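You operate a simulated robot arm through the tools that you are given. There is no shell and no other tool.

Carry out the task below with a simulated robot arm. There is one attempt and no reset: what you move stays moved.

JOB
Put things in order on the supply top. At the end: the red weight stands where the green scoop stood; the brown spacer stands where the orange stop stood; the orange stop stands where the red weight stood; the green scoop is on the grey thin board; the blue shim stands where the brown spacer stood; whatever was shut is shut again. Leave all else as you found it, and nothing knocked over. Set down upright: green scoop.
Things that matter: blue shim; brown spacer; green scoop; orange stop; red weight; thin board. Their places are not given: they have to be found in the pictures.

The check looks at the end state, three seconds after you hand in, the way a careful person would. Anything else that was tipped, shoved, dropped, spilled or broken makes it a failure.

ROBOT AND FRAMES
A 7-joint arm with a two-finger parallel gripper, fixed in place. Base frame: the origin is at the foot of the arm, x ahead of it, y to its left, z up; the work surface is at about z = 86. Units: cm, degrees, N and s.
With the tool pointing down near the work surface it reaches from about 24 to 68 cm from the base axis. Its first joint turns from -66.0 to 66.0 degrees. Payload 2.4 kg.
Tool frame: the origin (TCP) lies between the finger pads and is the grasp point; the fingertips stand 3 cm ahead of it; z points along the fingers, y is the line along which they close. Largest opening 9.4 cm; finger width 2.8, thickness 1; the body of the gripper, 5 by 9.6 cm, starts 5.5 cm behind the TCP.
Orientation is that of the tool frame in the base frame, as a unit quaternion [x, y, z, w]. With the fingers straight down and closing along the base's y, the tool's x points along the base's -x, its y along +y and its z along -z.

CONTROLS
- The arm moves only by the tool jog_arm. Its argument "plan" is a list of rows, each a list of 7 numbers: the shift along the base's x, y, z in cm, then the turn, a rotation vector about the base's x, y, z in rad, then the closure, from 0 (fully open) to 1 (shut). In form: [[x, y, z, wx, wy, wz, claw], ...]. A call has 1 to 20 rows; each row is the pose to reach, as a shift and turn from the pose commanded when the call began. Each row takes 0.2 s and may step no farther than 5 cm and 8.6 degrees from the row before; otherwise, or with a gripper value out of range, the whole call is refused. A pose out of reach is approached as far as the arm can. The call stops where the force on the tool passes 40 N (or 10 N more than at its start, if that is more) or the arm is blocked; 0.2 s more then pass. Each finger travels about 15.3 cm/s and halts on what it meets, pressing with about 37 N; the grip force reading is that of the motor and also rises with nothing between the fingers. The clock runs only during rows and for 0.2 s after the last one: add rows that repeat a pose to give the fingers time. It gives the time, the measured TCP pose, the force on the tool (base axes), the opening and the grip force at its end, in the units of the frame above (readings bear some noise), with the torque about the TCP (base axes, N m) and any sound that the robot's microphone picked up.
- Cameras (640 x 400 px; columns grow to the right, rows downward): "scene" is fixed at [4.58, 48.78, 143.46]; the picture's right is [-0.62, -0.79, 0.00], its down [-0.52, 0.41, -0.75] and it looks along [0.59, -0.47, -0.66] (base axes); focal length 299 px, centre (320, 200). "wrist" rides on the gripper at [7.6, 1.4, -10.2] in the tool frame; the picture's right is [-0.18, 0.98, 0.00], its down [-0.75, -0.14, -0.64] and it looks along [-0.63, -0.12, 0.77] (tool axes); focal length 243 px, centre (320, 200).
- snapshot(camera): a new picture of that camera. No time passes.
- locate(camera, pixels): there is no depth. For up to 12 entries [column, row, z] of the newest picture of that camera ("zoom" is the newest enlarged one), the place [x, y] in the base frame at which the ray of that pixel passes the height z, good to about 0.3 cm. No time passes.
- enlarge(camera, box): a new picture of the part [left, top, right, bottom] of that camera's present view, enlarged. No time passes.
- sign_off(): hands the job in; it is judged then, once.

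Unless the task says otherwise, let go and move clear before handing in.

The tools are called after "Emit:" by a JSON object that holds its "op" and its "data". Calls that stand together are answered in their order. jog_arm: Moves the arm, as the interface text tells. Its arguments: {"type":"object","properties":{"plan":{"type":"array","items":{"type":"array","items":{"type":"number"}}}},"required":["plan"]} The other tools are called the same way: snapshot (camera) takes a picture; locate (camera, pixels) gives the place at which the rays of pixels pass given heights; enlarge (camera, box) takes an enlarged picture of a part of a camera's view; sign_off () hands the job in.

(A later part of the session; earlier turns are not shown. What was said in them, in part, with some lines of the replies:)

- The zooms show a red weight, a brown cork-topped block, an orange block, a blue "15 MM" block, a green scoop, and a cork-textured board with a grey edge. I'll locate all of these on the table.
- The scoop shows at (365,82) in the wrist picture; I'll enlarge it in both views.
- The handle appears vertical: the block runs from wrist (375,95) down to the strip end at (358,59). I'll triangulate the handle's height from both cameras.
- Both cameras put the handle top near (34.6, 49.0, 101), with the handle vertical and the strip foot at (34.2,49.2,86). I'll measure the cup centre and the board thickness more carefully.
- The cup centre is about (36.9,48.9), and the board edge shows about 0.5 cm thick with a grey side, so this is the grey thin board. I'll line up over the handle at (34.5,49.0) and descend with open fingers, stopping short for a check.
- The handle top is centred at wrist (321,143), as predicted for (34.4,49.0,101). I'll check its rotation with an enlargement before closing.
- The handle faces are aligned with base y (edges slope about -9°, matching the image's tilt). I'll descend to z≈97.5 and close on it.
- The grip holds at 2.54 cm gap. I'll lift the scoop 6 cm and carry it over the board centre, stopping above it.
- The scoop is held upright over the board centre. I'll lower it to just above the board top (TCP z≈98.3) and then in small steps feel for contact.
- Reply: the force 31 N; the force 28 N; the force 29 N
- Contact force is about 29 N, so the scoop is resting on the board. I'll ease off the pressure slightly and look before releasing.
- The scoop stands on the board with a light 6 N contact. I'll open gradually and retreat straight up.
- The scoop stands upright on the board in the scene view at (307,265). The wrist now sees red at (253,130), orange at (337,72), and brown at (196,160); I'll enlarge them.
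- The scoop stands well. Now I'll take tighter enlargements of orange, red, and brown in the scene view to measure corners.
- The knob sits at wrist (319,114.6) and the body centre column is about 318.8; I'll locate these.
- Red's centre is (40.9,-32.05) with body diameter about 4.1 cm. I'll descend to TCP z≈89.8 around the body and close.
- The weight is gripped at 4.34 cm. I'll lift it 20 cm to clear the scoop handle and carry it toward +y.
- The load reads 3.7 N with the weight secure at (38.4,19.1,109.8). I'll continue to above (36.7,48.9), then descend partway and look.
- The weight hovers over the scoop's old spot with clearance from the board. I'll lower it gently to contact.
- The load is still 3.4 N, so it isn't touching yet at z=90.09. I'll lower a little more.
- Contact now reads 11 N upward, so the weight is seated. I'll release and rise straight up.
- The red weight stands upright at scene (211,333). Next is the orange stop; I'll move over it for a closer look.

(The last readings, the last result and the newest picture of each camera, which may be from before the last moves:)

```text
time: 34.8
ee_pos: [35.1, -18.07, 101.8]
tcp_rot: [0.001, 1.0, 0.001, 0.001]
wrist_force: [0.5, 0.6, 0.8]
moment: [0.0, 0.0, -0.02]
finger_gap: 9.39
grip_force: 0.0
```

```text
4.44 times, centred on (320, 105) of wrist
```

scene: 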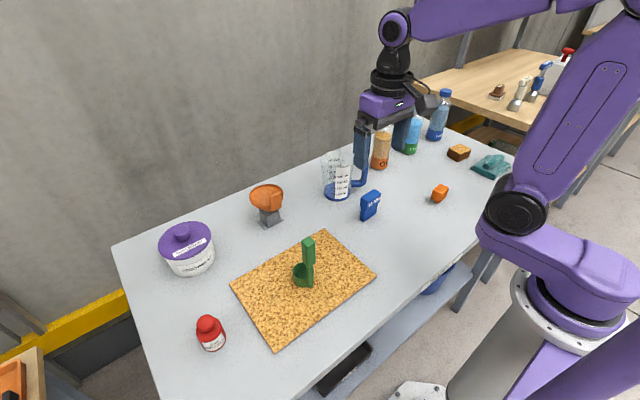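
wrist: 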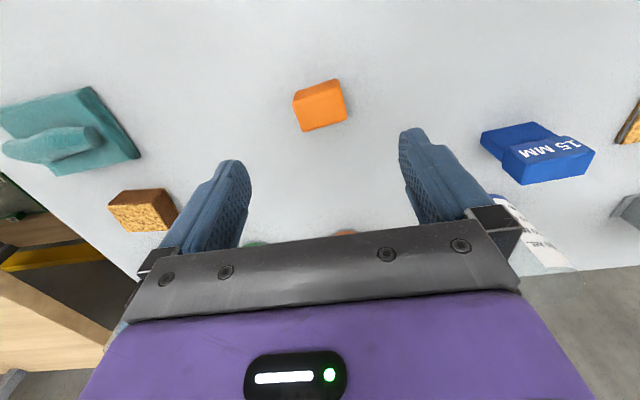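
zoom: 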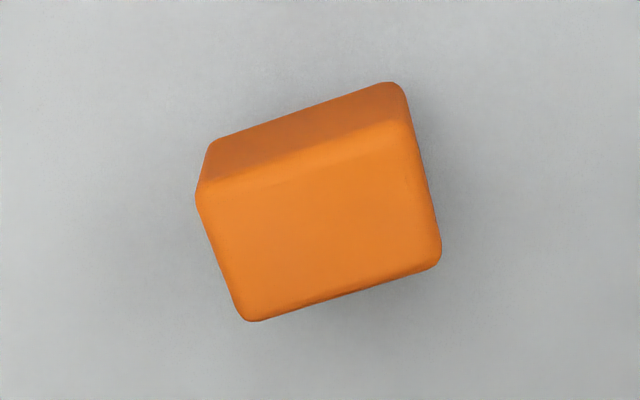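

I'll locate the top-face corners of the orange stop at its top height to get centre, yaw, and size.

Emit:
{"op": "locate", "data": {"camera": "wrist", "pixels": [[293.4, 102.1, 90.8], [340.2, 87.5, 90.8], [347.2, 118.9, 90.8], [303.6, 132, 90.8], [320.5, 110.1, 90.8], [296.4, 91.5, 88], [336, 79, 88]]}}

Emit:
{"op": "snapshot", "data": {"camera": "scene"}}

Emit:
{"op": "enlarge", "data": {"camera": "scene", "box": [424, 178, 456, 208]}}

```text
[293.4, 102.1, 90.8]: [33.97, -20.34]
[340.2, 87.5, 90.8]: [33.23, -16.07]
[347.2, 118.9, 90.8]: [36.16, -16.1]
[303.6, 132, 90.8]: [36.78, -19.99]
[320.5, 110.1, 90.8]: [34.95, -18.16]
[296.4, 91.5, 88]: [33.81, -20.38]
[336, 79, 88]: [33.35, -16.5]
```

```text
taken
```

scene: 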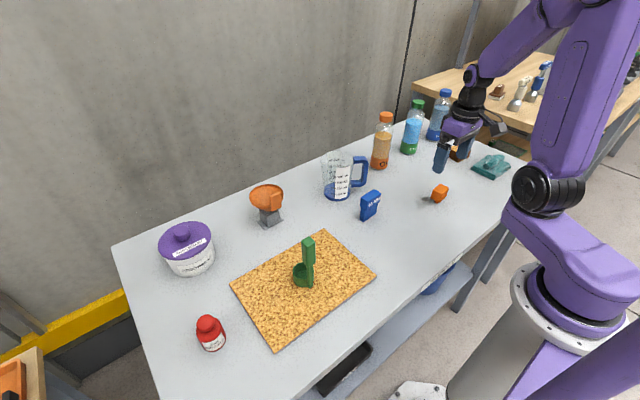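

```text
13.33 times, centred on (440, 193) of scene
```

zoom: 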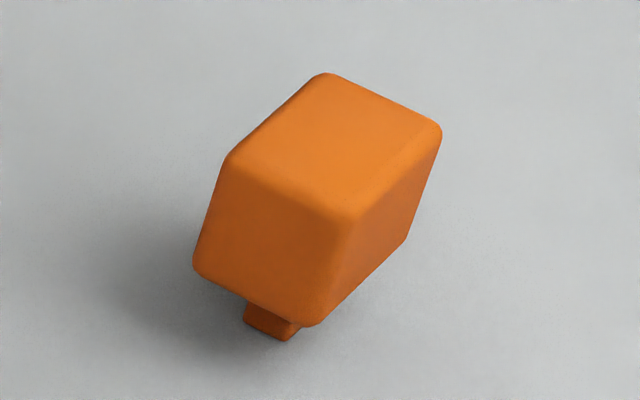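

The top is about 4.2 cm (y) by 2.9 cm (x), with yaw about +8°. I'll locate the visible foot corners to understand how it stands.

Emit:
{"op": "locate", "data": {"camera": "scene", "pixels": [[434.2, 202.3, 86], [437.2, 203.8, 86], [438.5, 202.4, 86], [430.5, 198.6, 87.5], [439, 202.4, 87.5], [446.5, 196, 87.5], [446.5, 196, 88], [430.5, 198.6, 88]]}}

```text
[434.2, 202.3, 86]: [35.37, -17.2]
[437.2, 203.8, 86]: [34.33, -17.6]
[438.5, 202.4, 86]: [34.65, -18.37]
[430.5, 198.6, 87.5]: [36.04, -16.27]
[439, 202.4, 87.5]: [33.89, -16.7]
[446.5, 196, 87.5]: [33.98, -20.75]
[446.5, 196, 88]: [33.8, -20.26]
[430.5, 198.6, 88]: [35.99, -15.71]
```

The foot is about 1.1 cm wide, centred under the block around (34.9,-18.1), with the block bottom at z≈87.6. I'll turn the tool +8° to match, descend to TCP z≈90, and close slowly along the long side.

Emit:
{"op": "jog_arm", "data": {"plan": [[-0.1, -0.08, 0, 0, 0, 0.07, 0], [-0.1, -0.08, 0, 0, 0, 0.14, 0], [-0.1, -0.08, -4, 0, 0, 0.14, 0], [-0.1, -0.08, -8, 0, 0, 0.14, 0], [-0.1, -0.08, -8, 0, 0, 0.14, 0]]}}

Emit:
{"op": "snapshot", "data": {"camera": "wrist"}}

Emit:
{"op": "enlarge", "data": {"camera": "wrist", "box": [200, 80, 440, 230]}}

```text
time: 36.0
ee_pos: [34.91, -18.09, 93.8]
tcp_rot: [-0.07, 0.998, 0.0, 0.0]
wrist_force: [-0.6, 0.2, 0.1]
moment: [-0.05, 0.01, -0.02]
finger_gap: 9.41
grip_force: 0.1
```

```text
taken
```

wrist: 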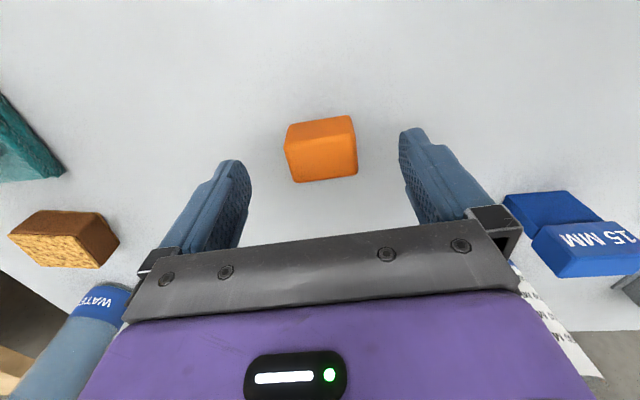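

```text
2.67 times, centred on (320, 155) of wrist
```

zoom: 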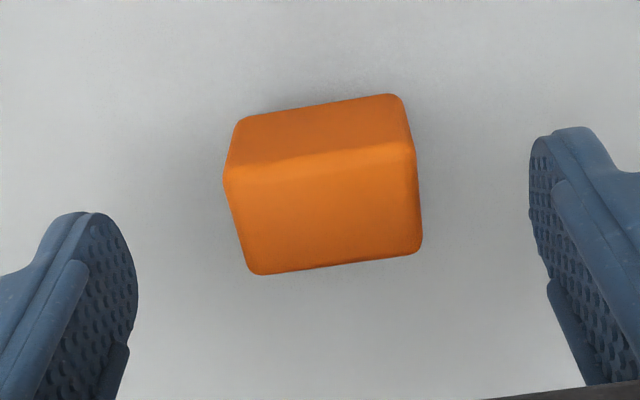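

The block's edges slope about -8°, matching the tool's y axis. I'll verify the centre once more before descending.

Emit:
{"op": "locate", "data": {"camera": "wrist", "pixels": [[321, 160, 90.8], [284, 148, 90.8], [355.5, 137, 90.8], [357.5, 175, 90.8], [296, 182.5, 90.8]]}}

```text
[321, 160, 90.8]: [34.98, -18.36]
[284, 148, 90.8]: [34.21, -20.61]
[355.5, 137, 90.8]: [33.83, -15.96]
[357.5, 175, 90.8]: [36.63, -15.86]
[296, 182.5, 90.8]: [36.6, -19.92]
```

The centre comes out at about (35.1,-18.2). I'll descend the last 3.8 cm and close slowly.

Emit:
{"op": "jog_arm", "data": {"plan": [[0.1, -0.1, -2, 0, 0, 0, 0], [0.1, -0.1, -3.8, 0, 0, 0, 0], [0.1, -0.1, -3.8, 0, 0, 0, 0.3], [0.1, -0.1, -3.8, 0, 0, 0, 0.4], [0.1, -0.1, -3.8, 0, 0, 0, 0.46], [0.1, -0.1, -3.8, 0, 0, 0, 0.5], [0.1, -0.1, -3.8, 0, 0, 0, 0.54], [0.1, -0.1, -3.8, 0, 0, 0, 0.58], [0.1, -0.1, -3.8, 0, 0, 0, 0.65], [0.1, -0.1, -3.8, 0, 0, 0, 1], [0.1, -0.1, -3.8, 0, 0, 0, 1]]}}

Emit:
{"op": "snapshot", "data": {"camera": "wrist"}}

Emit:
{"op": "enlarge", "data": {"camera": "scene", "box": [400, 150, 480, 220]}}

```text
time: 38.4
ee_pos: [35.0, -18.32, 90.04]
tcp_rot: [-0.069, 0.998, 0.0, 0.0]
wrist_force: [0.4, -0.3, 0.4]
moment: [-0.01, 0.0, 0.01]
finger_gap: 4.75
grip_force: 36.9
```

```text
taken
```

wrist: 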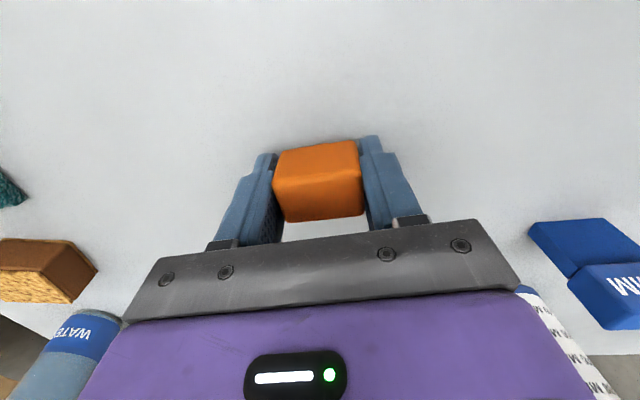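

```text
5.71 times, centred on (440, 185) of scene
```

zoom: 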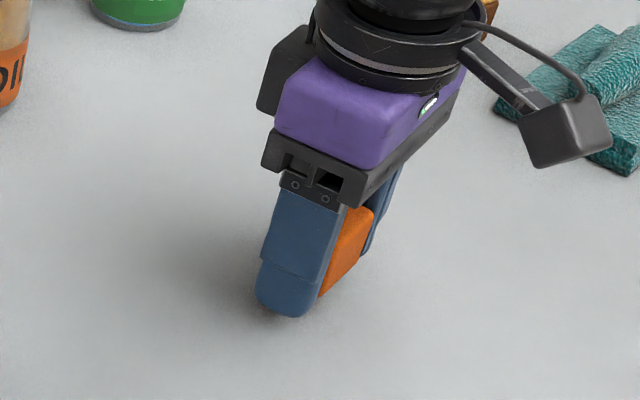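

The stop is gripped at 4.75 cm. I'll lift 5 cm, shift to the red weight's old place (40.9,-32.05), and lower to just above contact.

Emit:
{"op": "jog_arm", "data": {"plan": [[0, 0, 0.5, 0, 0, 0, 1], [0, 0, 2.5, 0, 0, 0, 1], [0, 0, 5, 0, 0, 0, 1], [1, -2.4, 5, 0, 0, 0, 1], [2.4, -5.6, 5, 0, 0, 0, 1], [3.8, -8.9, 5, 0, 0, 0, 1], [5, -11.8, 5, 0, 0, 0, 1], [5.85, -13.8, 5, 0, 0, 0, 1], [5.85, -13.8, 5, 0, 0, 0, 1], [5.85, -13.8, 3, 0, 0, 0, 1], [5.85, -13.8, 1.2, 0, 0, 0, 1], [5.85, -13.8, 0.4, 0, 0, 0, 1], [5.85, -13.8, 0.4, 0, 0, 0, 1]]}}

Emit:
{"op": "snapshot", "data": {"camera": "wrist"}}

Emit:
{"op": "enlarge", "data": {"camera": "scene", "box": [400, 120, 500, 210]}}

```text
time: 41.2
ee_pos: [40.92, -32.02, 90.46]
tcp_rot: [-0.07, 0.998, 0.0, 0.001]
wrist_force: [-0.1, -0.2, 1.0]
moment: [0.01, -0.06, -0.02]
finger_gap: 4.76
grip_force: 37.4
```

```text
taken
```

wrist: 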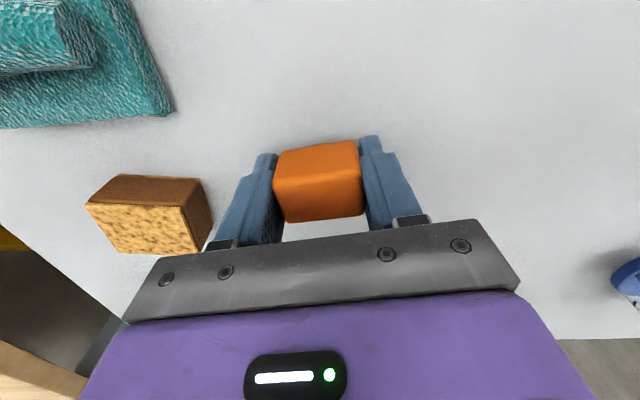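

```text
4.44 times, centred on (450, 165) of scene
```

zoom: 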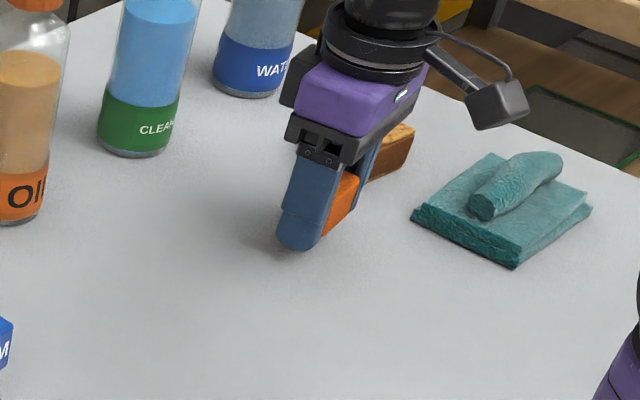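

The stop hovers over the spot; the load is tiny, so I'll lower in small steps and watch for the force to rise.

Emit:
{"op": "jog_arm", "data": {"plan": [[0, 0, -0.15, 0, 0, 0, 1], [0, 0, -0.15, 0, 0, 0, 1]]}}

Emit:
{"op": "jog_arm", "data": {"plan": [[0, 0, -0.12, 0, 0, 0, 1], [0, 0, -0.12, 0, 0, 0, 1]]}}

Emit:
{"op": "jog_arm", "data": {"plan": [[0, 0, -0.08, 0, 0, 0, 1], [0, 0, -0.08, 0, 0, 0, 1]]}}

```text
time: 41.8
ee_pos: [41.05, -31.92, 90.31]
tcp_rot: [-0.069, 0.998, 0.0, 0.0]
wrist_force: [0.0, 0.3, 0.3]
moment: [-0.04, 0.0, 0.0]
finger_gap: 4.77
grip_force: 37.1
```

```text
time: 42.4
ee_pos: [41.0, -32.09, 90.14]
tcp_rot: [-0.07, 0.998, 0.0, 0.001]
wrist_force: [-0.1, 0.1, 0.4]
moment: [-0.04, -0.02, -0.02]
finger_gap: 4.75
grip_force: 37.5
```

```text
time: 43.0
ee_pos: [40.95, -32.06, 90.2]
tcp_rot: [-0.069, 0.998, 0.0, 0.0]
wrist_force: [-0.5, -0.1, -1.0]
moment: [0.02, 0.04, 0.02]
finger_gap: 4.75
grip_force: 37.2
```

There's no contact yet at about 0.05 cm above the grip height. I'll continue in finer steps.

Emit:
{"op": "jog_arm", "data": {"plan": [[0, 0, -0.06, 0, 0, 0, 1], [0, 0, -0.06, 0, 0, 0, 1]]}}

Emit:
{"op": "jog_arm", "data": {"plan": [[0, 0, -0.05, 0, 0, 0, 1], [0, 0, -0.05, 0, 0, 0, 1]]}}

```text
time: 43.6
ee_pos: [40.86, -31.98, 90.09]
tcp_rot: [-0.07, 0.998, 0.0, 0.0]
wrist_force: [-0.2, -0.2, -0.4]
moment: [0.02, -0.02, 0.0]
finger_gap: 4.75
grip_force: 37.3
```

```text
time: 44.2
ee_pos: [40.9, -31.98, 90.09]
tcp_rot: [-0.069, 0.998, -0.001, 0.0]
wrist_force: [-2.4, 2.1, 8.0]
moment: [0.04, 0.03, -0.01]
finger_gap: 4.76
grip_force: 37.0
```

Contact is 8 N. I'll open slowly and evenly, then rise straight up.

Emit:
{"op": "jog_arm", "data": {"plan": [[0, 0, 0.02, 0, 0, 0, 0.48], [0, 0, 0.02, 0, 0, 0, 0.46], [0, 0, 0.02, 0, 0, 0, 0.42], [0, 0, 0.02, 0, 0, 0, 0.3], [0, 0, 0.02, 0, 0, 0, 0.1], [0, 0, 0.02, 0, 0, 0, 0.1], [0, 0, 2, 0, 0, 0, 0.1], [0, 0, 5, 0, 0, 0, 0.1], [0, 0, 9, 0, 0, 0, 0], [0, 0, 13, 0, 0, 0, 0]]}}

Emit:
{"op": "snapshot", "data": {"camera": "wrist"}}

Emit:
{"op": "snapshot", "data": {"camera": "scene"}}

Emit:
{"op": "enlarge", "data": {"camera": "scene", "box": [420, 130, 500, 200]}}

```text
time: 46.4
ee_pos: [40.96, -31.96, 103.14]
tcp_rot: [-0.07, 0.998, 0.0, 0.0]
wrist_force: [0.3, 1.0, -0.4]
moment: [0.01, 0.01, 0.03]
finger_gap: 9.4
grip_force: 0.0
```

```text
taken
```

wrist: 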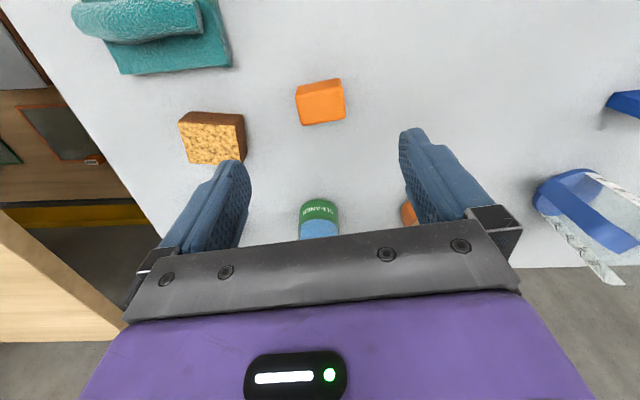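

```text
taken
```

scene: 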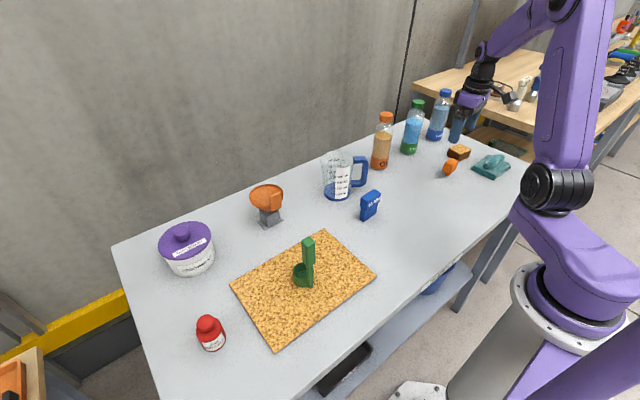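

```text
5.71 times, centred on (460, 165) of scene
```

zoom: 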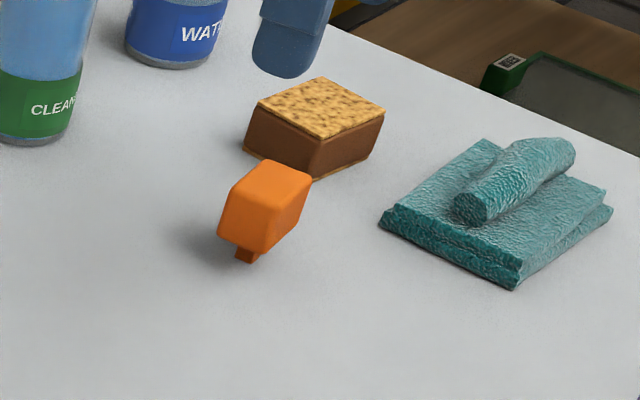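

The orange stop stands upright on its foot at scene (450,167). Next I'll move over the brown spacer to measure it.

Emit:
{"op": "jog_arm", "data": {"plan": [[1, -3, 0, 0, 0, 0, 0], [2, -6, 0, 0, 0, 0, 0], [3, -9, 0, 0, 0, 0, 0], [4, -12.5, 0, 0, 0, 0, 0], [4, -12.5, 0, 0, 0, 0, 0]]}}

Emit:
{"op": "snapshot", "data": {"camera": "wrist"}}

Emit:
{"op": "enlarge", "data": {"camera": "wrist", "box": [250, 60, 390, 160]}}

Emit:
{"op": "snapshot", "data": {"camera": "scene"}}

Emit:
{"op": "enlarge", "data": {"camera": "scene", "box": [440, 138, 480, 168]}}

```text
time: 47.6
ee_pos: [44.86, -44.38, 103.15]
tcp_rot: [-0.07, 0.998, 0.0, 0.0]
wrist_force: [0.0, 0.0, 0.1]
moment: [0.01, -0.01, 0.01]
finger_gap: 9.42
grip_force: 0.1
```

```text
taken
```

wrist: 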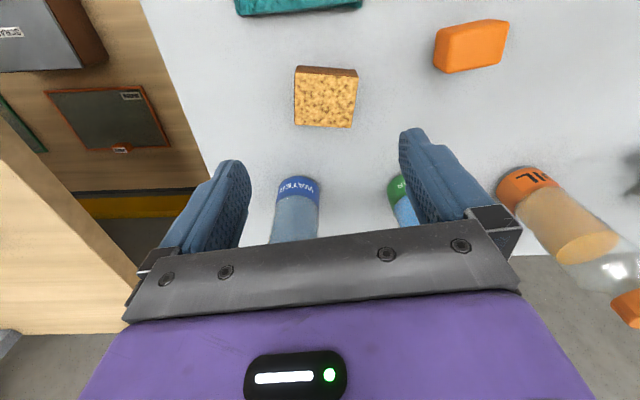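

```text
4.00 times, centred on (320, 110) of wrist
```

zoom: 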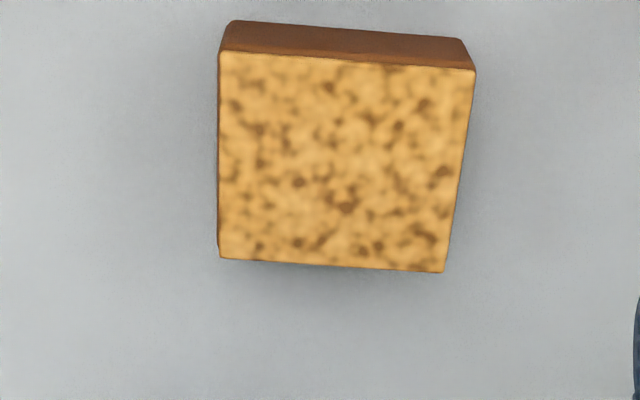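

```text
taken
```

scene: 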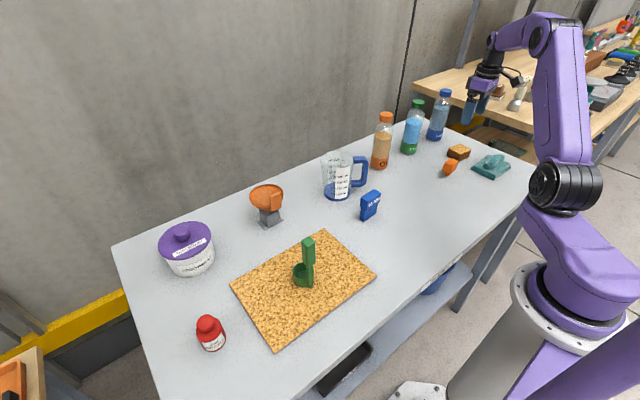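

```text
13.33 times, centred on (460, 153) of scene
```

zoom: 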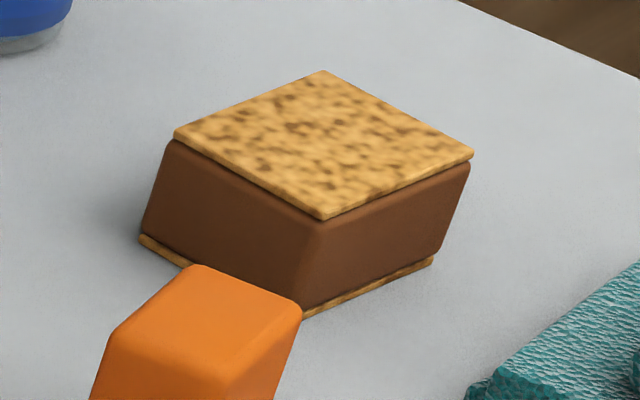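

I'll locate the brown spacer's four top corners in both views to get height, centre, and yaw.

Emit:
{"op": "locate", "data": {"camera": "wrist", "pixels": [[294.75, 73, 88.9], [358.75, 77.25, 88.9], [350.5, 128, 88.9], [294.75, 124.5, 88.9], [324.6, 100.5, 88.9], [324.6, 100.5, 89.4]]}}

Emit:
{"op": "locate", "data": {"camera": "scene", "pixels": [[460.15, 143.25, 88.9], [471.55, 149.6, 88.9], [460.15, 154.5, 88.9], [449.05, 148.1, 88.9], [460.2, 148.9, 88.9], [460.2, 148.9, 89.4]]}}

```text
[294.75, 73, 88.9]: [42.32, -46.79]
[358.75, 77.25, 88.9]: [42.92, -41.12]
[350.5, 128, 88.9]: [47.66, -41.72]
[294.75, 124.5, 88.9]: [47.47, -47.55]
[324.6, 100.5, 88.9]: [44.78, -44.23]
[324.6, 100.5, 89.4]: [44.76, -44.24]
```

```text
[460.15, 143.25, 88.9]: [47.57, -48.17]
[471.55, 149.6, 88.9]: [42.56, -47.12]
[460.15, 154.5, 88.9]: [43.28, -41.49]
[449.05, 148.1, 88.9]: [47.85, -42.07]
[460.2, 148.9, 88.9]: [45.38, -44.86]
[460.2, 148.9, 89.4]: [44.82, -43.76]
```

The spacer is about 5.8 (y) by 5.0 (x) cm, with its centre at (45.1,-44.35), top ≈89.1, and yaw about -6.5°. I'll rotate the tool to match and descend partway for a check.

Emit:
{"op": "jog_arm", "data": {"plan": [[0.15, 0.05, 0, 0, 0, -0.085, 0], [0.15, 0.05, 0, 0, 0, -0.17, 0], [0.15, 0.05, 0, 0, 0, -0.253, 0], [0.15, 0.05, -4, 0, 0, -0.253, 0], [0.15, 0.05, -8, 0, 0, -0.253, 0], [0.15, 0.05, -9, 0, 0, -0.253, 0], [0.15, 0.05, -9, 0, 0, -0.253, 0]]}}

Emit:
{"op": "snapshot", "data": {"camera": "wrist"}}

Emit:
{"op": "enlarge", "data": {"camera": "wrist", "box": [220, 90, 420, 215]}}

```text
time: 49.2
ee_pos: [45.06, -44.51, 93.98]
tcp_rot: [0.057, 0.998, 0.0, 0.0]
wrist_force: [0.9, 0.2, -1.0]
moment: [0.0, -0.04, 0.0]
finger_gap: 9.44
grip_force: 0.0
```

```text
taken
```

wrist: 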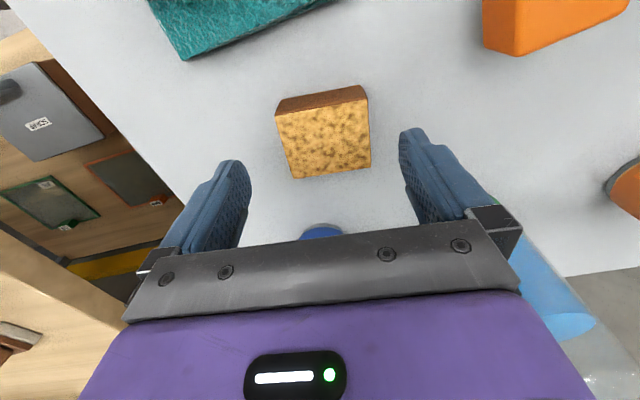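

```text
3.20 times, centred on (320, 152) of wrist
```

zoom: 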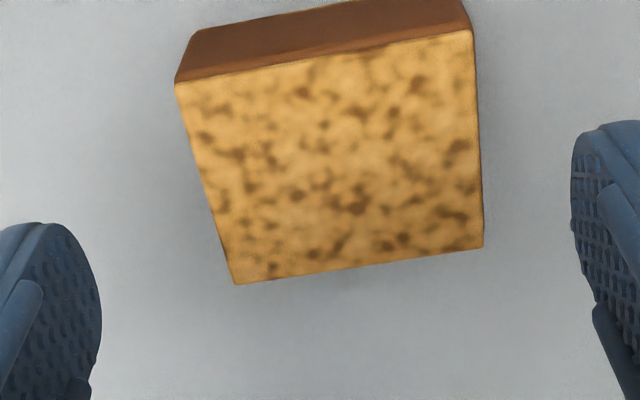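

The edges slope -8 to -10°, well aligned with the tool. I'll re-locate the corners from this closer view.

Emit:
{"op": "locate", "data": {"camera": "wrist", "pixels": [[275.3, 115.4, 89.1], [366.9, 98.9, 89.1], [370.6, 166.7, 89.1], [293.4, 178.25, 89.1]]}}

```text
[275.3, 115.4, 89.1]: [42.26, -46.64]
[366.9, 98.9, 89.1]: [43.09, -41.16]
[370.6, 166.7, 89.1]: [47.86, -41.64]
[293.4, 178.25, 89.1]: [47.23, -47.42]
```

The centre averages (45.1,-44.25). I'll descend to TCP z≈89.5 with a small y correction and close.

Emit:
{"op": "jog_arm", "data": {"plan": [[0.05, 0.2, -2, 0, 0, 0, 0], [0.05, 0.2, -3.6, 0, 0, 0, 0], [0.05, 0.2, -4.4, 0, 0, 0, 0], [0.05, 0.2, -4.4, 0, 0, 0, 0.2], [0.05, 0.2, -4.4, 0, 0, 0, 0.3], [0.05, 0.2, -4.4, 0, 0, 0, 0.36], [0.05, 0.2, -4.4, 0, 0, 0, 0.42], [0.05, 0.2, -4.4, 0, 0, 0, 0.6], [0.05, 0.2, -4.4, 0, 0, 0, 1], [0.05, 0.2, -4.4, 0, 0, 0, 1]]}}

Emit:
{"op": "snapshot", "data": {"camera": "wrist"}}

Emit:
{"op": "enlarge", "data": {"camera": "scene", "box": [410, 100, 510, 190]}}

```text
time: 51.4
ee_pos: [45.1, -44.26, 89.68]
tcp_rot: [0.056, 0.998, 0.0, 0.0]
wrist_force: [-0.2, 0.0, -0.4]
moment: [-0.02, -0.03, -0.01]
finger_gap: 6.35
grip_force: 36.3
```

```text
taken
```

wrist: 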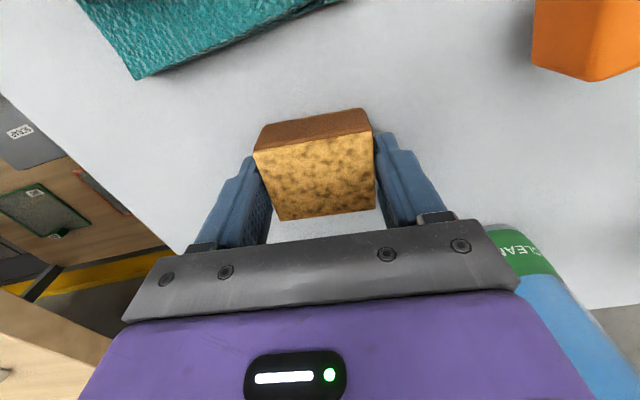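

```text
4.44 times, centred on (460, 145) of scene
```

zoom: 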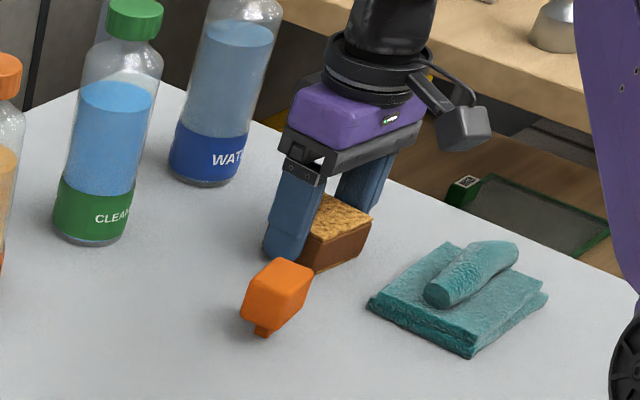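

The spacer is gripped at 6.35 cm. I'll lift 12 cm to clear the orange stop, carry it to (35.0,-18.2), and lower to just above the table.

Emit:
{"op": "jog_arm", "data": {"plan": [[0, 0, 0.5, 0, 0, 0, 1], [0, 0, 3, 0, 0, 0, 1], [0, 0, 7, 0, 0, 0, 1], [0, 0, 11, 0, 0, 0, 1], [0, 0, 12, 0, 0, 0, 1], [-1.2, 3, 12, 0, 0, 0, 1], [-2.7, 7, 12, 0, 0, 0, 1], [-4.3, 11, 12, 0, 0, 0, 1], [-5.8, 15, 12, 0, 0, 0, 1], [-7.4, 19, 12, 0, 0, 0, 1], [-8.9, 23, 12, 0, 0, 0, 1], [-10.1, 26.05, 12, 0, 0, 0, 1], [-10.1, 26.05, 12, 0, 0, 0, 1], [-10.1, 26.05, 8, 0, 0, 0, 1], [-10.1, 26.05, 4, 0, 0, 0, 1], [-10.1, 26.05, 1.5, 0, 0, 0, 1], [-10.1, 26.05, 0.4, 0, 0, 0, 1], [-10.1, 26.05, 0.4, 0, 0, 0, 1]]}}

Emit:
{"op": "snapshot", "data": {"camera": "scene"}}

Emit:
{"op": "snapshot", "data": {"camera": "wrist"}}

```text
time: 55.2
ee_pos: [35.07, -18.12, 89.83]
tcp_rot: [0.057, 0.998, 0.0, 0.0]
wrist_force: [0.1, -0.3, -0.3]
moment: [0.02, -0.02, 0.03]
finger_gap: 6.36
grip_force: 37.2
```

```text
taken
```

scene: 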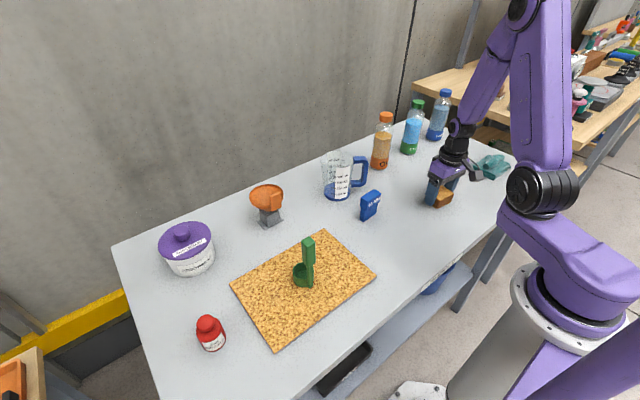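

```text
taken
```

wrist: 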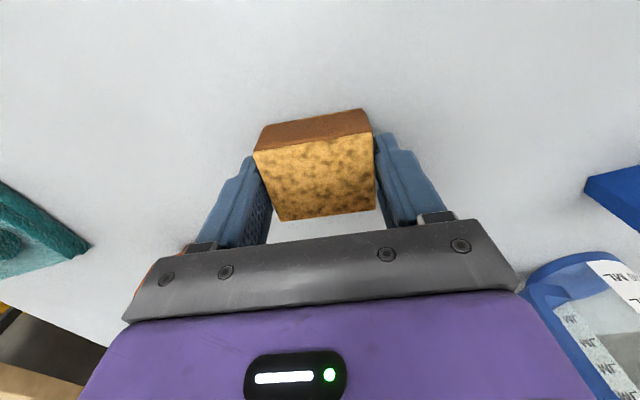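

The spacer hovers at (35.07,-18.12) just above the table. I'll lower it in small steps to contact.

Emit:
{"op": "jog_arm", "data": {"plan": [[0, 0, -0.2, 0, 0, 0, 1], [0, 0, -0.2, 0, 0, 0, 1]]}}

Emit:
{"op": "jog_arm", "data": {"plan": [[0, 0, -0.15, 0, 0, 0, 1], [0, 0, -0.15, 0, 0, 0, 1]]}}

Emit:
{"op": "jog_arm", "data": {"plan": [[0, 0, -0.06, 0, 0, 0, 1], [0, 0, -0.06, 0, 0, 0, 1]]}}

```text
time: 55.8
ee_pos: [34.99, -18.2, 89.77]
tcp_rot: [0.056, 0.998, 0.001, 0.0]
wrist_force: [0.0, 1.1, 0.1]
moment: [-0.03, -0.02, 0.0]
finger_gap: 6.38
grip_force: 36.9
```

```text
time: 56.4
ee_pos: [35.09, -18.03, 89.6]
tcp_rot: [0.058, 0.998, 0.0, 0.001]
wrist_force: [0.4, 0.2, -1.0]
moment: [0.01, 0.0, 0.0]
finger_gap: 6.37
grip_force: 36.9
```

```text
time: 57.0
ee_pos: [35.12, -18.16, 89.55]
tcp_rot: [0.057, 0.998, 0.0, 0.0]
wrist_force: [-1.7, 1.2, 20.4]
moment: [0.04, 0.16, 0.03]
finger_gap: 6.37
grip_force: 36.7
```

Contact reads 20 N, so it's seated. I'll ease up slightly, open, and rise, then head toward the blue shim.

Emit:
{"op": "jog_arm", "data": {"plan": [[0, 0, 0.05, 0, 0, 0, 1], [0, 0, 0.05, 0, 0, 0, 0.3], [0, 0, 0.05, 0, 0, 0, 0.25], [0, 0, 0.05, 0, 0, 0, 0.1], [0, 0, 0.05, 0, 0, 0, 0], [0, 0, 0.05, 0, 0, 0, 0], [0, 0, 3, 0, 0, 0, 0], [0, 0, 7, 0, 0, 0, 0], [0, 0, 12, 0, 0, 0, 0], [0, 0, 16, 0, 0, 0, 0], [1.5, 4, 16, 0, 0, 0, 0], [3, 8, 16, 0, 0, 0, 0], [4.5, 12, 16, 0, 0, 0, 0], [6, 16, 16, 0, 0, 0, 0], [7.5, 19.5, 16, 0, 0, 0, 0], [7.5, 19.5, 16, 0, 0, 0, 0]]}}

Emit:
{"op": "snapshot", "data": {"camera": "scene"}}

Emit:
{"op": "snapshot", "data": {"camera": "wrist"}}

Emit:
{"op": "enlarge", "data": {"camera": "scene", "box": [410, 130, 510, 220]}}

```text
time: 60.4
ee_pos: [42.54, 1.4, 105.59]
tcp_rot: [0.056, 0.998, 0.0, 0.0]
wrist_force: [-0.1, 0.2, 0.2]
moment: [0.03, 0.02, -0.01]
finger_gap: 9.37
grip_force: 0.0
```

```text
taken
```

scene: 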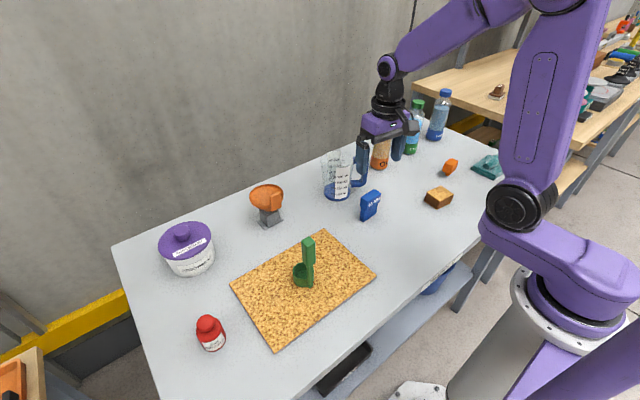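

```text
taken
```

wrist: 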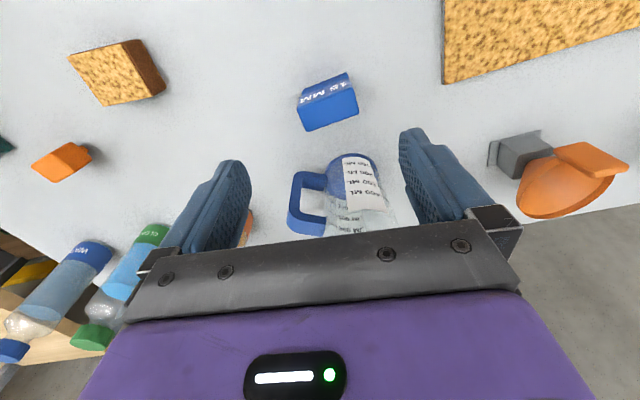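

```text
4.44 times, centred on (460, 175) of scene
```

zoom: 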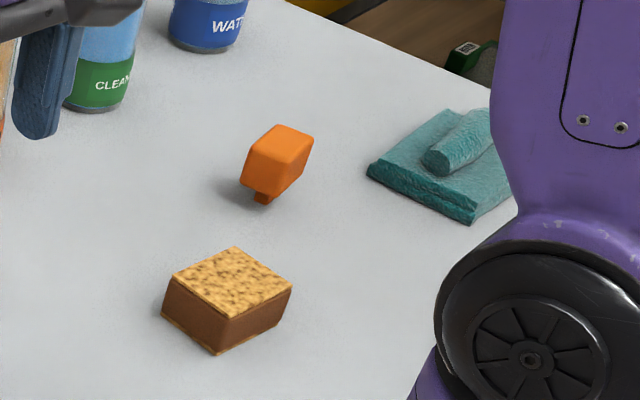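

The spacer and stop are in place and upright. Now I'll measure the blue shim in both views.

Emit:
{"op": "enlarge", "data": {"camera": "scene", "box": [350, 182, 390, 228]}}

Emit:
{"op": "enlarge", "data": {"camera": "wrist", "box": [270, 55, 390, 145]}}

```text
8.70 times, centred on (370, 205) of scene
```

zoom: 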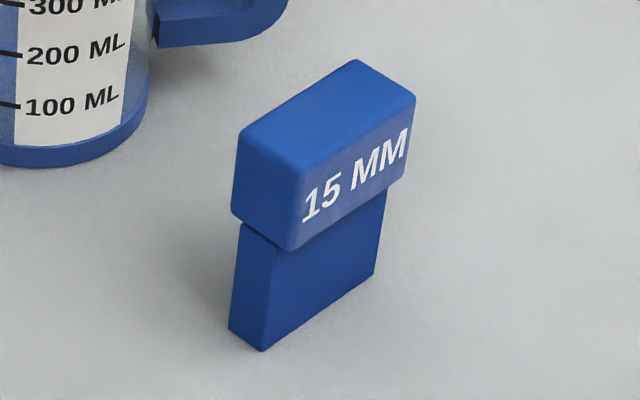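

```text
4.44 times, centred on (330, 100) of wrist
```

zoom: 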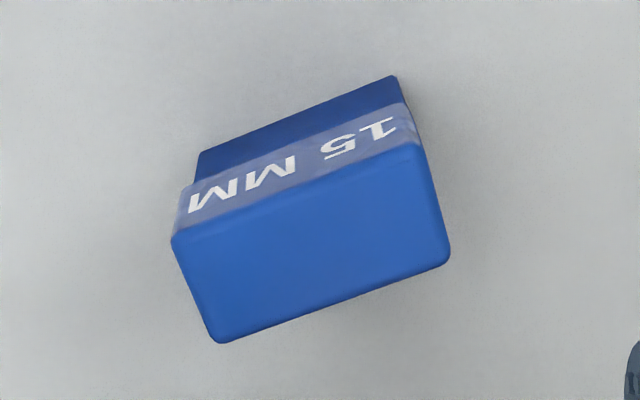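

I'll triangulate the shim's top corners and its base corners.

Emit:
{"op": "locate", "data": {"camera": "scene", "pixels": [[370.9, 195.2, 91], [370.9, 195.2, 93], [370.9, 195.2, 95], [359.4, 219.9, 86], [363.4, 222.2, 86], [376.3, 213.6, 86]]}}

Emit:
{"op": "locate", "data": {"camera": "wrist", "pixels": [[328.8, 110.5, 91], [328.8, 110.5, 93], [328.8, 110.5, 95], [296.9, 109.7, 93], [352.5, 87.2, 93], [359.25, 113.05, 93], [306.6, 132, 93]]}}

```text
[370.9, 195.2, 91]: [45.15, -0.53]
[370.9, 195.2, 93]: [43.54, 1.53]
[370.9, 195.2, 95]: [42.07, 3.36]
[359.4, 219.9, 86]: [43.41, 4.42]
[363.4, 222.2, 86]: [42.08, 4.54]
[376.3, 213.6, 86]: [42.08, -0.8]
```

```text
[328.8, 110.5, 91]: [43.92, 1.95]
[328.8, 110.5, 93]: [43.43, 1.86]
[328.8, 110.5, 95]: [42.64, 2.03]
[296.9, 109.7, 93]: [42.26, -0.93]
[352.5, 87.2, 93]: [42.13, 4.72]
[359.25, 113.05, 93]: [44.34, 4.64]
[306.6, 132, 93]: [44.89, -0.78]
```

The shim's top is at z≈93.4 with centre (43.25,1.9), about 5.4 (y) by 2.4 (x) cm and yaw about +2.5°. I'll align and descend partway to verify.

Emit:
{"op": "jog_arm", "data": {"plan": [[0.3, 0.25, 0, 0, 0, 0.08, 0], [0.65, 0.5, 0, 0, 0, 0.157, 0], [0.65, 0.5, -4, 0, 0, 0.157, 0], [0.65, 0.5, -7.5, 0, 0, 0.157, 0], [0.65, 0.5, -7.5, 0, 0, 0.157, 0]]}}

Emit:
{"op": "snapshot", "data": {"camera": "wrist"}}

Emit:
{"op": "enlarge", "data": {"camera": "wrist", "box": [220, 90, 420, 215]}}

Emit:
{"op": "snapshot", "data": {"camera": "scene"}}

```text
time: 61.6
ee_pos: [43.04, 1.78, 98.06]
tcp_rot: [-0.022, 1.0, 0.0, 0.0]
wrist_force: [0.1, 0.0, -0.2]
moment: [-0.01, 0.04, 0.02]
finger_gap: 9.38
grip_force: 0.0
```

```text
taken
```

wrist: 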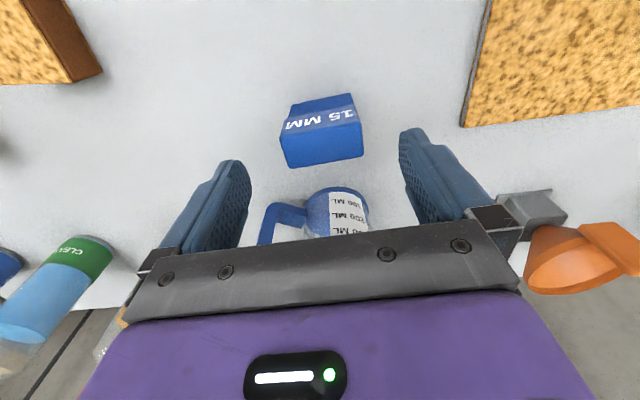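

```text
3.20 times, centred on (320, 152) of wrist
```

zoom: 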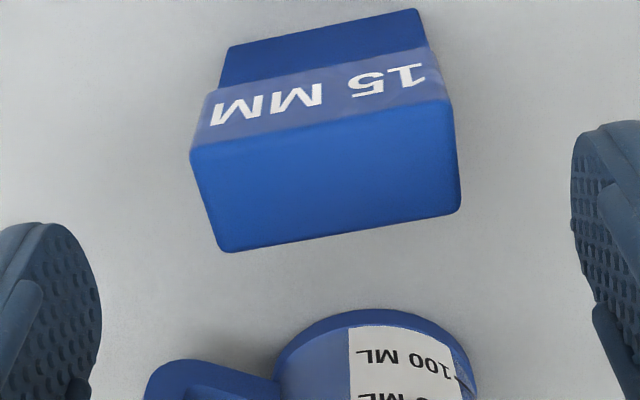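

```text
taken
```

scene: 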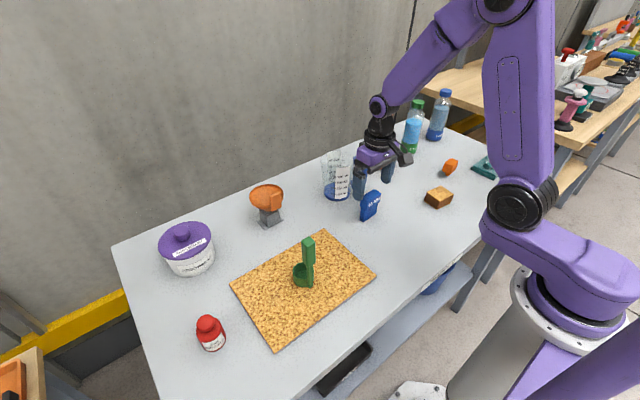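

The shim's edges are within about 1° of the tool axis. I'll re-locate its top corners from this view.

Emit:
{"op": "locate", "data": {"camera": "wrist", "pixels": [[279.4, 137, 93.4], [360, 120.75, 93.4], [363.75, 154.5, 93.4], [289.4, 167.6, 93.4], [291, 105, 86], [349.5, 94.5, 86]]}}

Emit:
{"op": "locate", "data": {"camera": "scene", "pixels": [[374.0, 188.9, 93.4], [380.9, 193.2, 93.4], [368.0, 201.8, 93.4], [360.6, 197.3, 93.4]]}}

```text
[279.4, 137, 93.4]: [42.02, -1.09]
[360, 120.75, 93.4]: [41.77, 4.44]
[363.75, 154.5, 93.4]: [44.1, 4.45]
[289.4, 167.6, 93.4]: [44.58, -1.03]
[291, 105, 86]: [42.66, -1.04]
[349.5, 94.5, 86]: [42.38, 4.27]
```

```text
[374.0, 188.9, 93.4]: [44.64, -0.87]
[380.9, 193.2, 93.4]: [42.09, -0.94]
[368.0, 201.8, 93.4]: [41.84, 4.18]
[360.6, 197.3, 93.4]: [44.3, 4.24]
```

The shim's centre is (43.15,1.68). I'll descend to TCP z≈91.5 around the top block and close slowly.

Emit:
{"op": "jog_arm", "data": {"plan": [[0.05, -0.12, -3, 0, 0, 0, 0], [0.05, -0.12, -5.5, 0, 0, 0, 0], [0.05, -0.12, -6.5, 0, 0, 0, 0], [0.05, -0.12, -6.5, 0, 0, 0, 0.2], [0.05, -0.12, -6.5, 0, 0, 0, 0.3], [0.05, -0.12, -6.5, 0, 0, 0, 0.36], [0.05, -0.12, -6.5, 0, 0, 0, 0.4], [0.05, -0.12, -6.5, 0, 0, 0, 0.44], [0.05, -0.12, -6.5, 0, 0, 0, 0.5], [0.05, -0.12, -6.5, 0, 0, 0, 1], [0.05, -0.12, -6.5, 0, 0, 0, 1]]}}

Emit:
{"op": "snapshot", "data": {"camera": "wrist"}}

Emit:
{"op": "enlarge", "data": {"camera": "scene", "box": [320, 140, 420, 235]}}

```text
time: 64.0
ee_pos: [43.2, 1.73, 91.71]
tcp_rot: [-0.022, 1.0, 0.0, 0.0]
wrist_force: [-0.7, -0.3, 0.7]
moment: [0.03, 0.01, 0.03]
finger_gap: 5.76
grip_force: 36.7
```

```text
taken
```

wrist: 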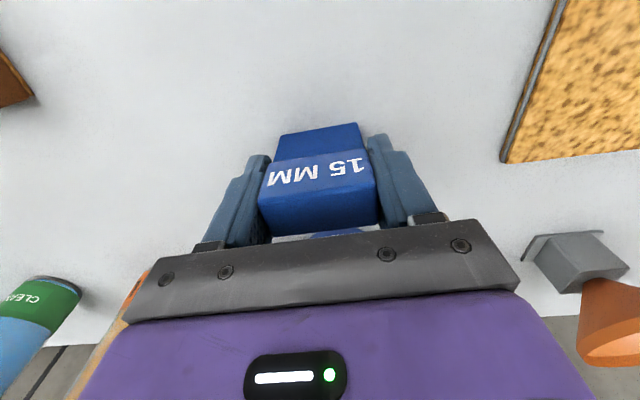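

```text
4.21 times, centred on (370, 188) of scene
```

zoom: 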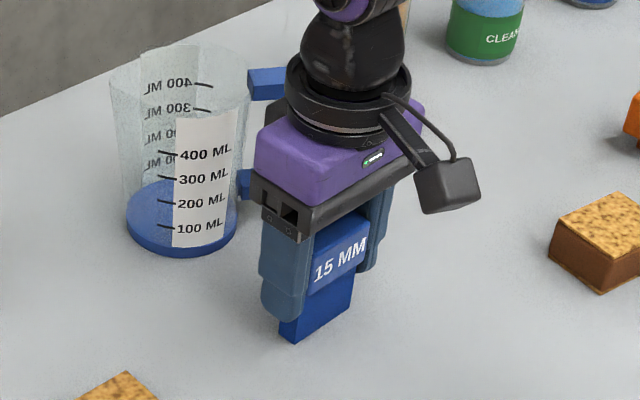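

The shim is gripped at 5.76 cm. I'll lift 13 cm straight up and carry it along a path that stays clear of the bottles.

Emit:
{"op": "jog_arm", "data": {"plan": [[0, 0, 0.5, 0, 0, 0, 1], [0, 0, 3, 0, 0, 0, 1], [0, 0, 7, 0, 0, 0, 1], [0, 0, 11, 0, 0, 0, 1], [0, 0, 13, 0, 0, 0, 1], [-1, -3, 13, 0, 0, 0, 1], [-2, -7, 13, 0, 0, 0, 1], [-2, -11, 13, 0, 0, 0, 1], [-2, -15, 13, 0, 0, 0, 1], [-2, -19, 13, 0, 0, 0, 1], [-2, -23, 13, 0, 0, 0, 1], [-2, -27, 13, 0, 0, 0, 1], [-1.5, -31, 13, 0, 0, 0, 1], [-0.5, -35, 13, 0, 0, 0, 1], [0.5, -39, 13, 0, 0, 0, 1], [1.4, -43, 13, 0, 0, 0, 1], [1.9, -45.95, 13, 0, 0, 0, 1], [1.9, -45.95, 13, 0, 0, 0, 1]]}}

Emit:
{"op": "snapshot", "data": {"camera": "wrist"}}

Emit:
{"op": "snapshot", "data": {"camera": "scene"}}

```text
time: 67.8
ee_pos: [45.09, -44.17, 104.61]
tcp_rot: [-0.023, 1.0, 0.0, 0.0]
wrist_force: [0.3, 0.0, -0.9]
moment: [-0.01, 0.02, 0.01]
finger_gap: 5.78
grip_force: 37.1
```

```text
taken
```

wrist: 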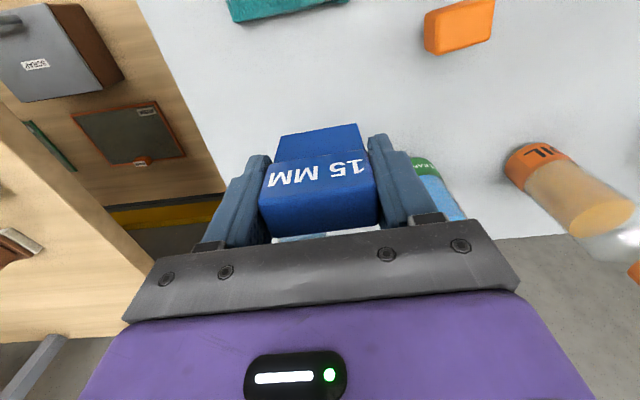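

```text
taken
```

scene: 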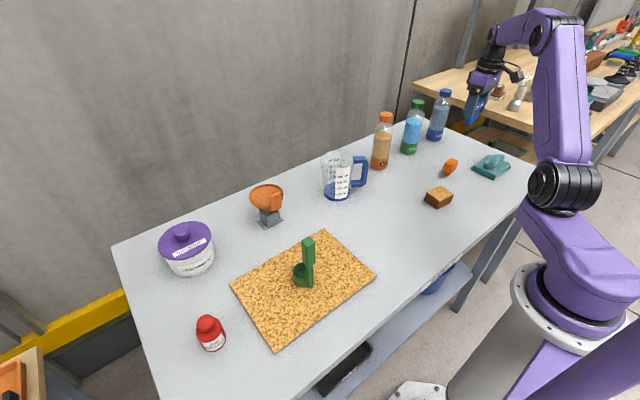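

The shim is over (45.1,-44.2) with the bottles untouched. I'll lower it to just above the table.

Emit:
{"op": "jog_arm", "data": {"plan": [[0, -0.05, -4, 0, 0, 0, 1], [0, -0.05, -8, 0, 0, 0, 1], [0, -0.05, -11, 0, 0, 0, 1], [0, -0.05, -12.2, 0, 0, 0, 1], [0, -0.05, -12.7, 0, 0, 0, 1], [0, -0.05, -12.7, 0, 0, 0, 1]]}}

Emit:
{"op": "jog_arm", "data": {"plan": [[0, 0, -0.15, 0, 0, 0, 1], [0, 0, -0.15, 0, 0, 0, 1]]}}

Emit:
{"op": "jog_arm", "data": {"plan": [[0, 0, -0.1, 0, 0, 0, 1], [0, 0, -0.1, 0, 0, 0, 1]]}}

```text
time: 69.2
ee_pos: [45.03, -44.2, 91.94]
tcp_rot: [-0.022, 1.0, 0.0, 0.0]
wrist_force: [0.0, 0.0, -1.0]
moment: [-0.01, 0.0, -0.02]
finger_gap: 5.78
grip_force: 36.7
```

```text
time: 69.8
ee_pos: [45.0, -44.31, 91.88]
tcp_rot: [-0.022, 1.0, 0.0, -0.001]
wrist_force: [0.6, -0.1, -1.1]
moment: [0.0, 0.04, 0.03]
finger_gap: 5.77
grip_force: 37.1
```

```text
time: 70.4
ee_pos: [45.11, -44.37, 91.61]
tcp_rot: [-0.022, 1.0, 0.0, 0.0]
wrist_force: [-0.1, 0.5, 0.3]
moment: [0.0, 0.0, 0.03]
finger_gap: 5.78
grip_force: 37.0
```

The readings show z≈91.6 with the load close to zero, so it's near contact. I'll take a few finer steps.

Emit:
{"op": "jog_arm", "data": {"plan": [[0, 0, -0.05, 0, 0, 0, 1], [0, 0, -0.05, 0, 0, 0, 1]]}}

Emit:
{"op": "jog_arm", "data": {"plan": [[0, 0, -0.05, 0, 0, 0, 1], [0, 0, -0.05, 0, 0, 0, 1]]}}

```text
time: 71.0
ee_pos: [45.13, -44.31, 91.64]
tcp_rot: [-0.022, 1.0, 0.0, 0.0]
wrist_force: [-2.5, 1.8, 8.3]
moment: [0.11, 0.12, -0.01]
finger_gap: 5.79
grip_force: 37.3
```

```text
time: 71.6
ee_pos: [44.99, -44.25, 91.68]
tcp_rot: [-0.021, 1.0, -0.001, 0.001]
wrist_force: [-2.6, 2.6, 16.6]
moment: [0.24, 0.21, -0.01]
finger_gap: 5.77
grip_force: 36.9
```

Contact reads 16.6 N, so the shim is seated. I'll ease up slightly, open slowly, and rise clear.

Emit:
{"op": "jog_arm", "data": {"plan": [[0, 0, 0.05, 0, 0, 0, 1], [0, 0, 0.05, 0, 0, 0, 0.38], [0, 0, 0.05, 0, 0, 0, 0.36], [0, 0, 0.05, 0, 0, 0, 0.3], [0, 0, 0.05, 0, 0, 0, 0.1], [0, 0, 0.05, 0, 0, 0, 0], [0, 0, 0.05, 0, 0, 0, 0], [0, 0, 2, 0, 0, 0, 0], [0, 0, 6, 0, 0, 0, 0], [0, 0, 11, 0, 0, 0, 0], [0, 0, 16, 0, 0, 0, 0], [0, 0, 20, 0, 0, 0, 0], [-2, 4, 20, 0, 0, 0, 0], [-4, 8, 20, 0, 0, 0, 0], [-5, 12, 20, 0, 0, 0, 0], [-5, 16, 20, 0, 0, 0, 0], [-5, 20, 20, 0, 0, 0, 0]]}}

Emit:
{"op": "snapshot", "data": {"camera": "scene"}}

Emit:
{"op": "snapshot", "data": {"camera": "wrist"}}

Emit:
{"op": "enlarge", "data": {"camera": "scene", "box": [410, 120, 520, 220]}}

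```text
time: 75.2
ee_pos: [40.09, -24.26, 111.51]
tcp_rot: [-0.022, 1.0, 0.0, 0.0]
wrist_force: [-0.2, 0.6, -0.7]
moment: [0.02, -0.01, 0.0]
finger_gap: 9.41
grip_force: 0.1
```

```text
taken
```

scene: 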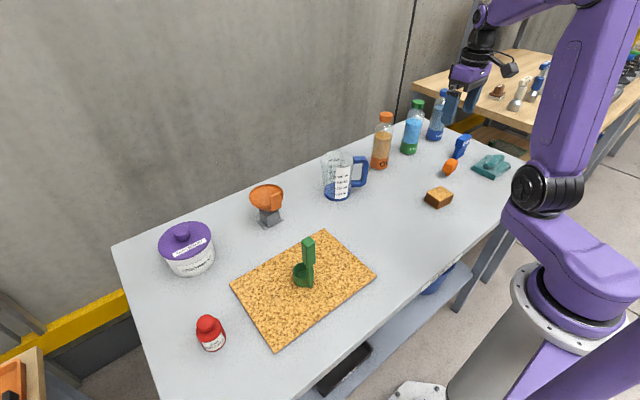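

```text
taken
```

wrist: 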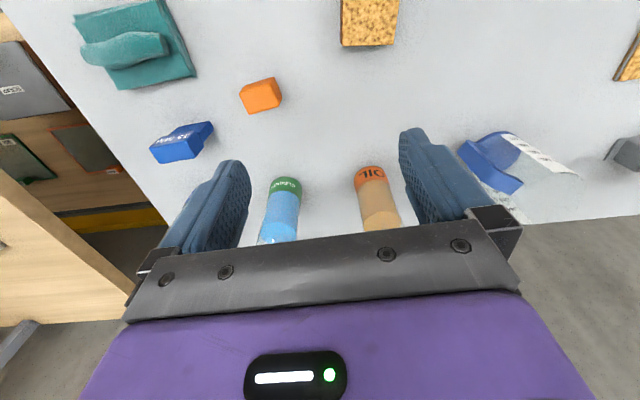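

```text
4.00 times, centred on (465, 170) of scene
```

zoom: 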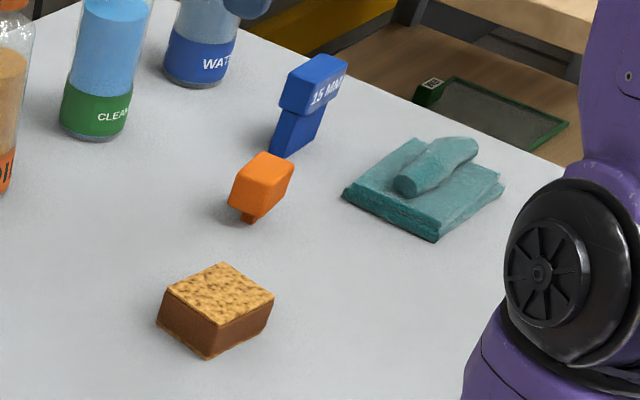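

Everything is standing upright in the scene zoom: shim at (461,146), stop at (450,167), spacer at (438,197). I'll verify final positions by locating them and viewing the other side enlarged.

Emit:
{"op": "enlarge", "data": {"camera": "scene", "box": [110, 170, 410, 370]}}

Emit:
{"op": "locate", "data": {"camera": "wrist", "pixels": [[262, 97, 90.8], [180, 150, 93.4], [368, 22, 89.1]]}}

Emit:
{"op": "locate", "data": {"camera": "scene", "pixels": [[211, 324, 93.5], [211, 347, 86], [308, 241, 101.9], [451.3, 163, 90.8], [438.5, 191.5, 89.1], [463, 140, 93.4]]}}

```text
2.00 times, centred on (260, 270) of scene
```

zoom: 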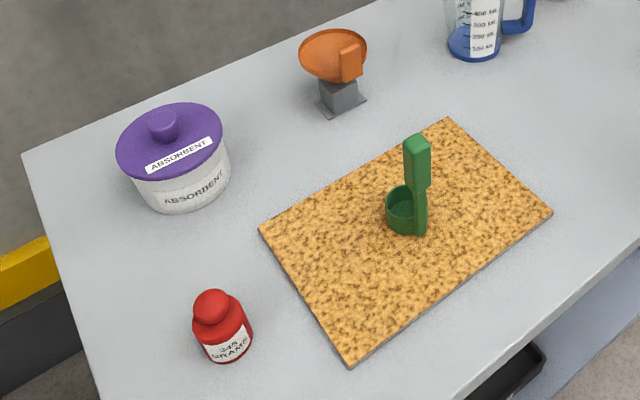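

```text
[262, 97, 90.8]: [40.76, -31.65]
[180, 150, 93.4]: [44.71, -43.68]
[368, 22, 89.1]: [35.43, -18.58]
```

```text
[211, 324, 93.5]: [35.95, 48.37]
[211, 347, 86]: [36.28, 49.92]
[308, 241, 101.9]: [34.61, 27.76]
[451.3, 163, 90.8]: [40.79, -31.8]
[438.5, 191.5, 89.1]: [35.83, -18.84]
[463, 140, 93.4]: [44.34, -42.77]
```

All five items measure at their target places: red about (36.5,49), stop (40.8,-31.8), spacer (35.5,-18.6), shim (44.7,-43.7), and the scoop upright on the board at (34.6,27.8). Nothing else looks disturbed, no lids or caps were opened, and the gripper is empty and clear, so I'm handing in.

Emit:
{"op": "sign_off", "data": {}}

```text
The job is handed in.
```

The job is handed in: all five items are in their new places and upright in the last pictures. Positions are in cm, read from those pictures.

| Item | Where it went | Measured position (x, y) |
|---|---|---|
| Red weight | where the green scoop stood | about (36.5, 49) |
| Brown spacer | where the orange stop stood | about (35.5, -18.6) |
| Orange stop | where the red weight stood | about (40.8, -31.8) |
| Green scoop | upright on the board | handle at about (34.6, 27.8) |
| Blue shim | where the brown spacer stood | about (44.7, -43.7) |

- **Thin board:** I took it to be the cork-topped board with the grey edge, as it is the only board on the supply top.
- **Shut things:** I opened nothing, so there was nothing to close again.
- **Everything else:** The bottles, measuring cup, canister, towel and orange dish look as they did at the start, and the arm is empty and clear of the table.
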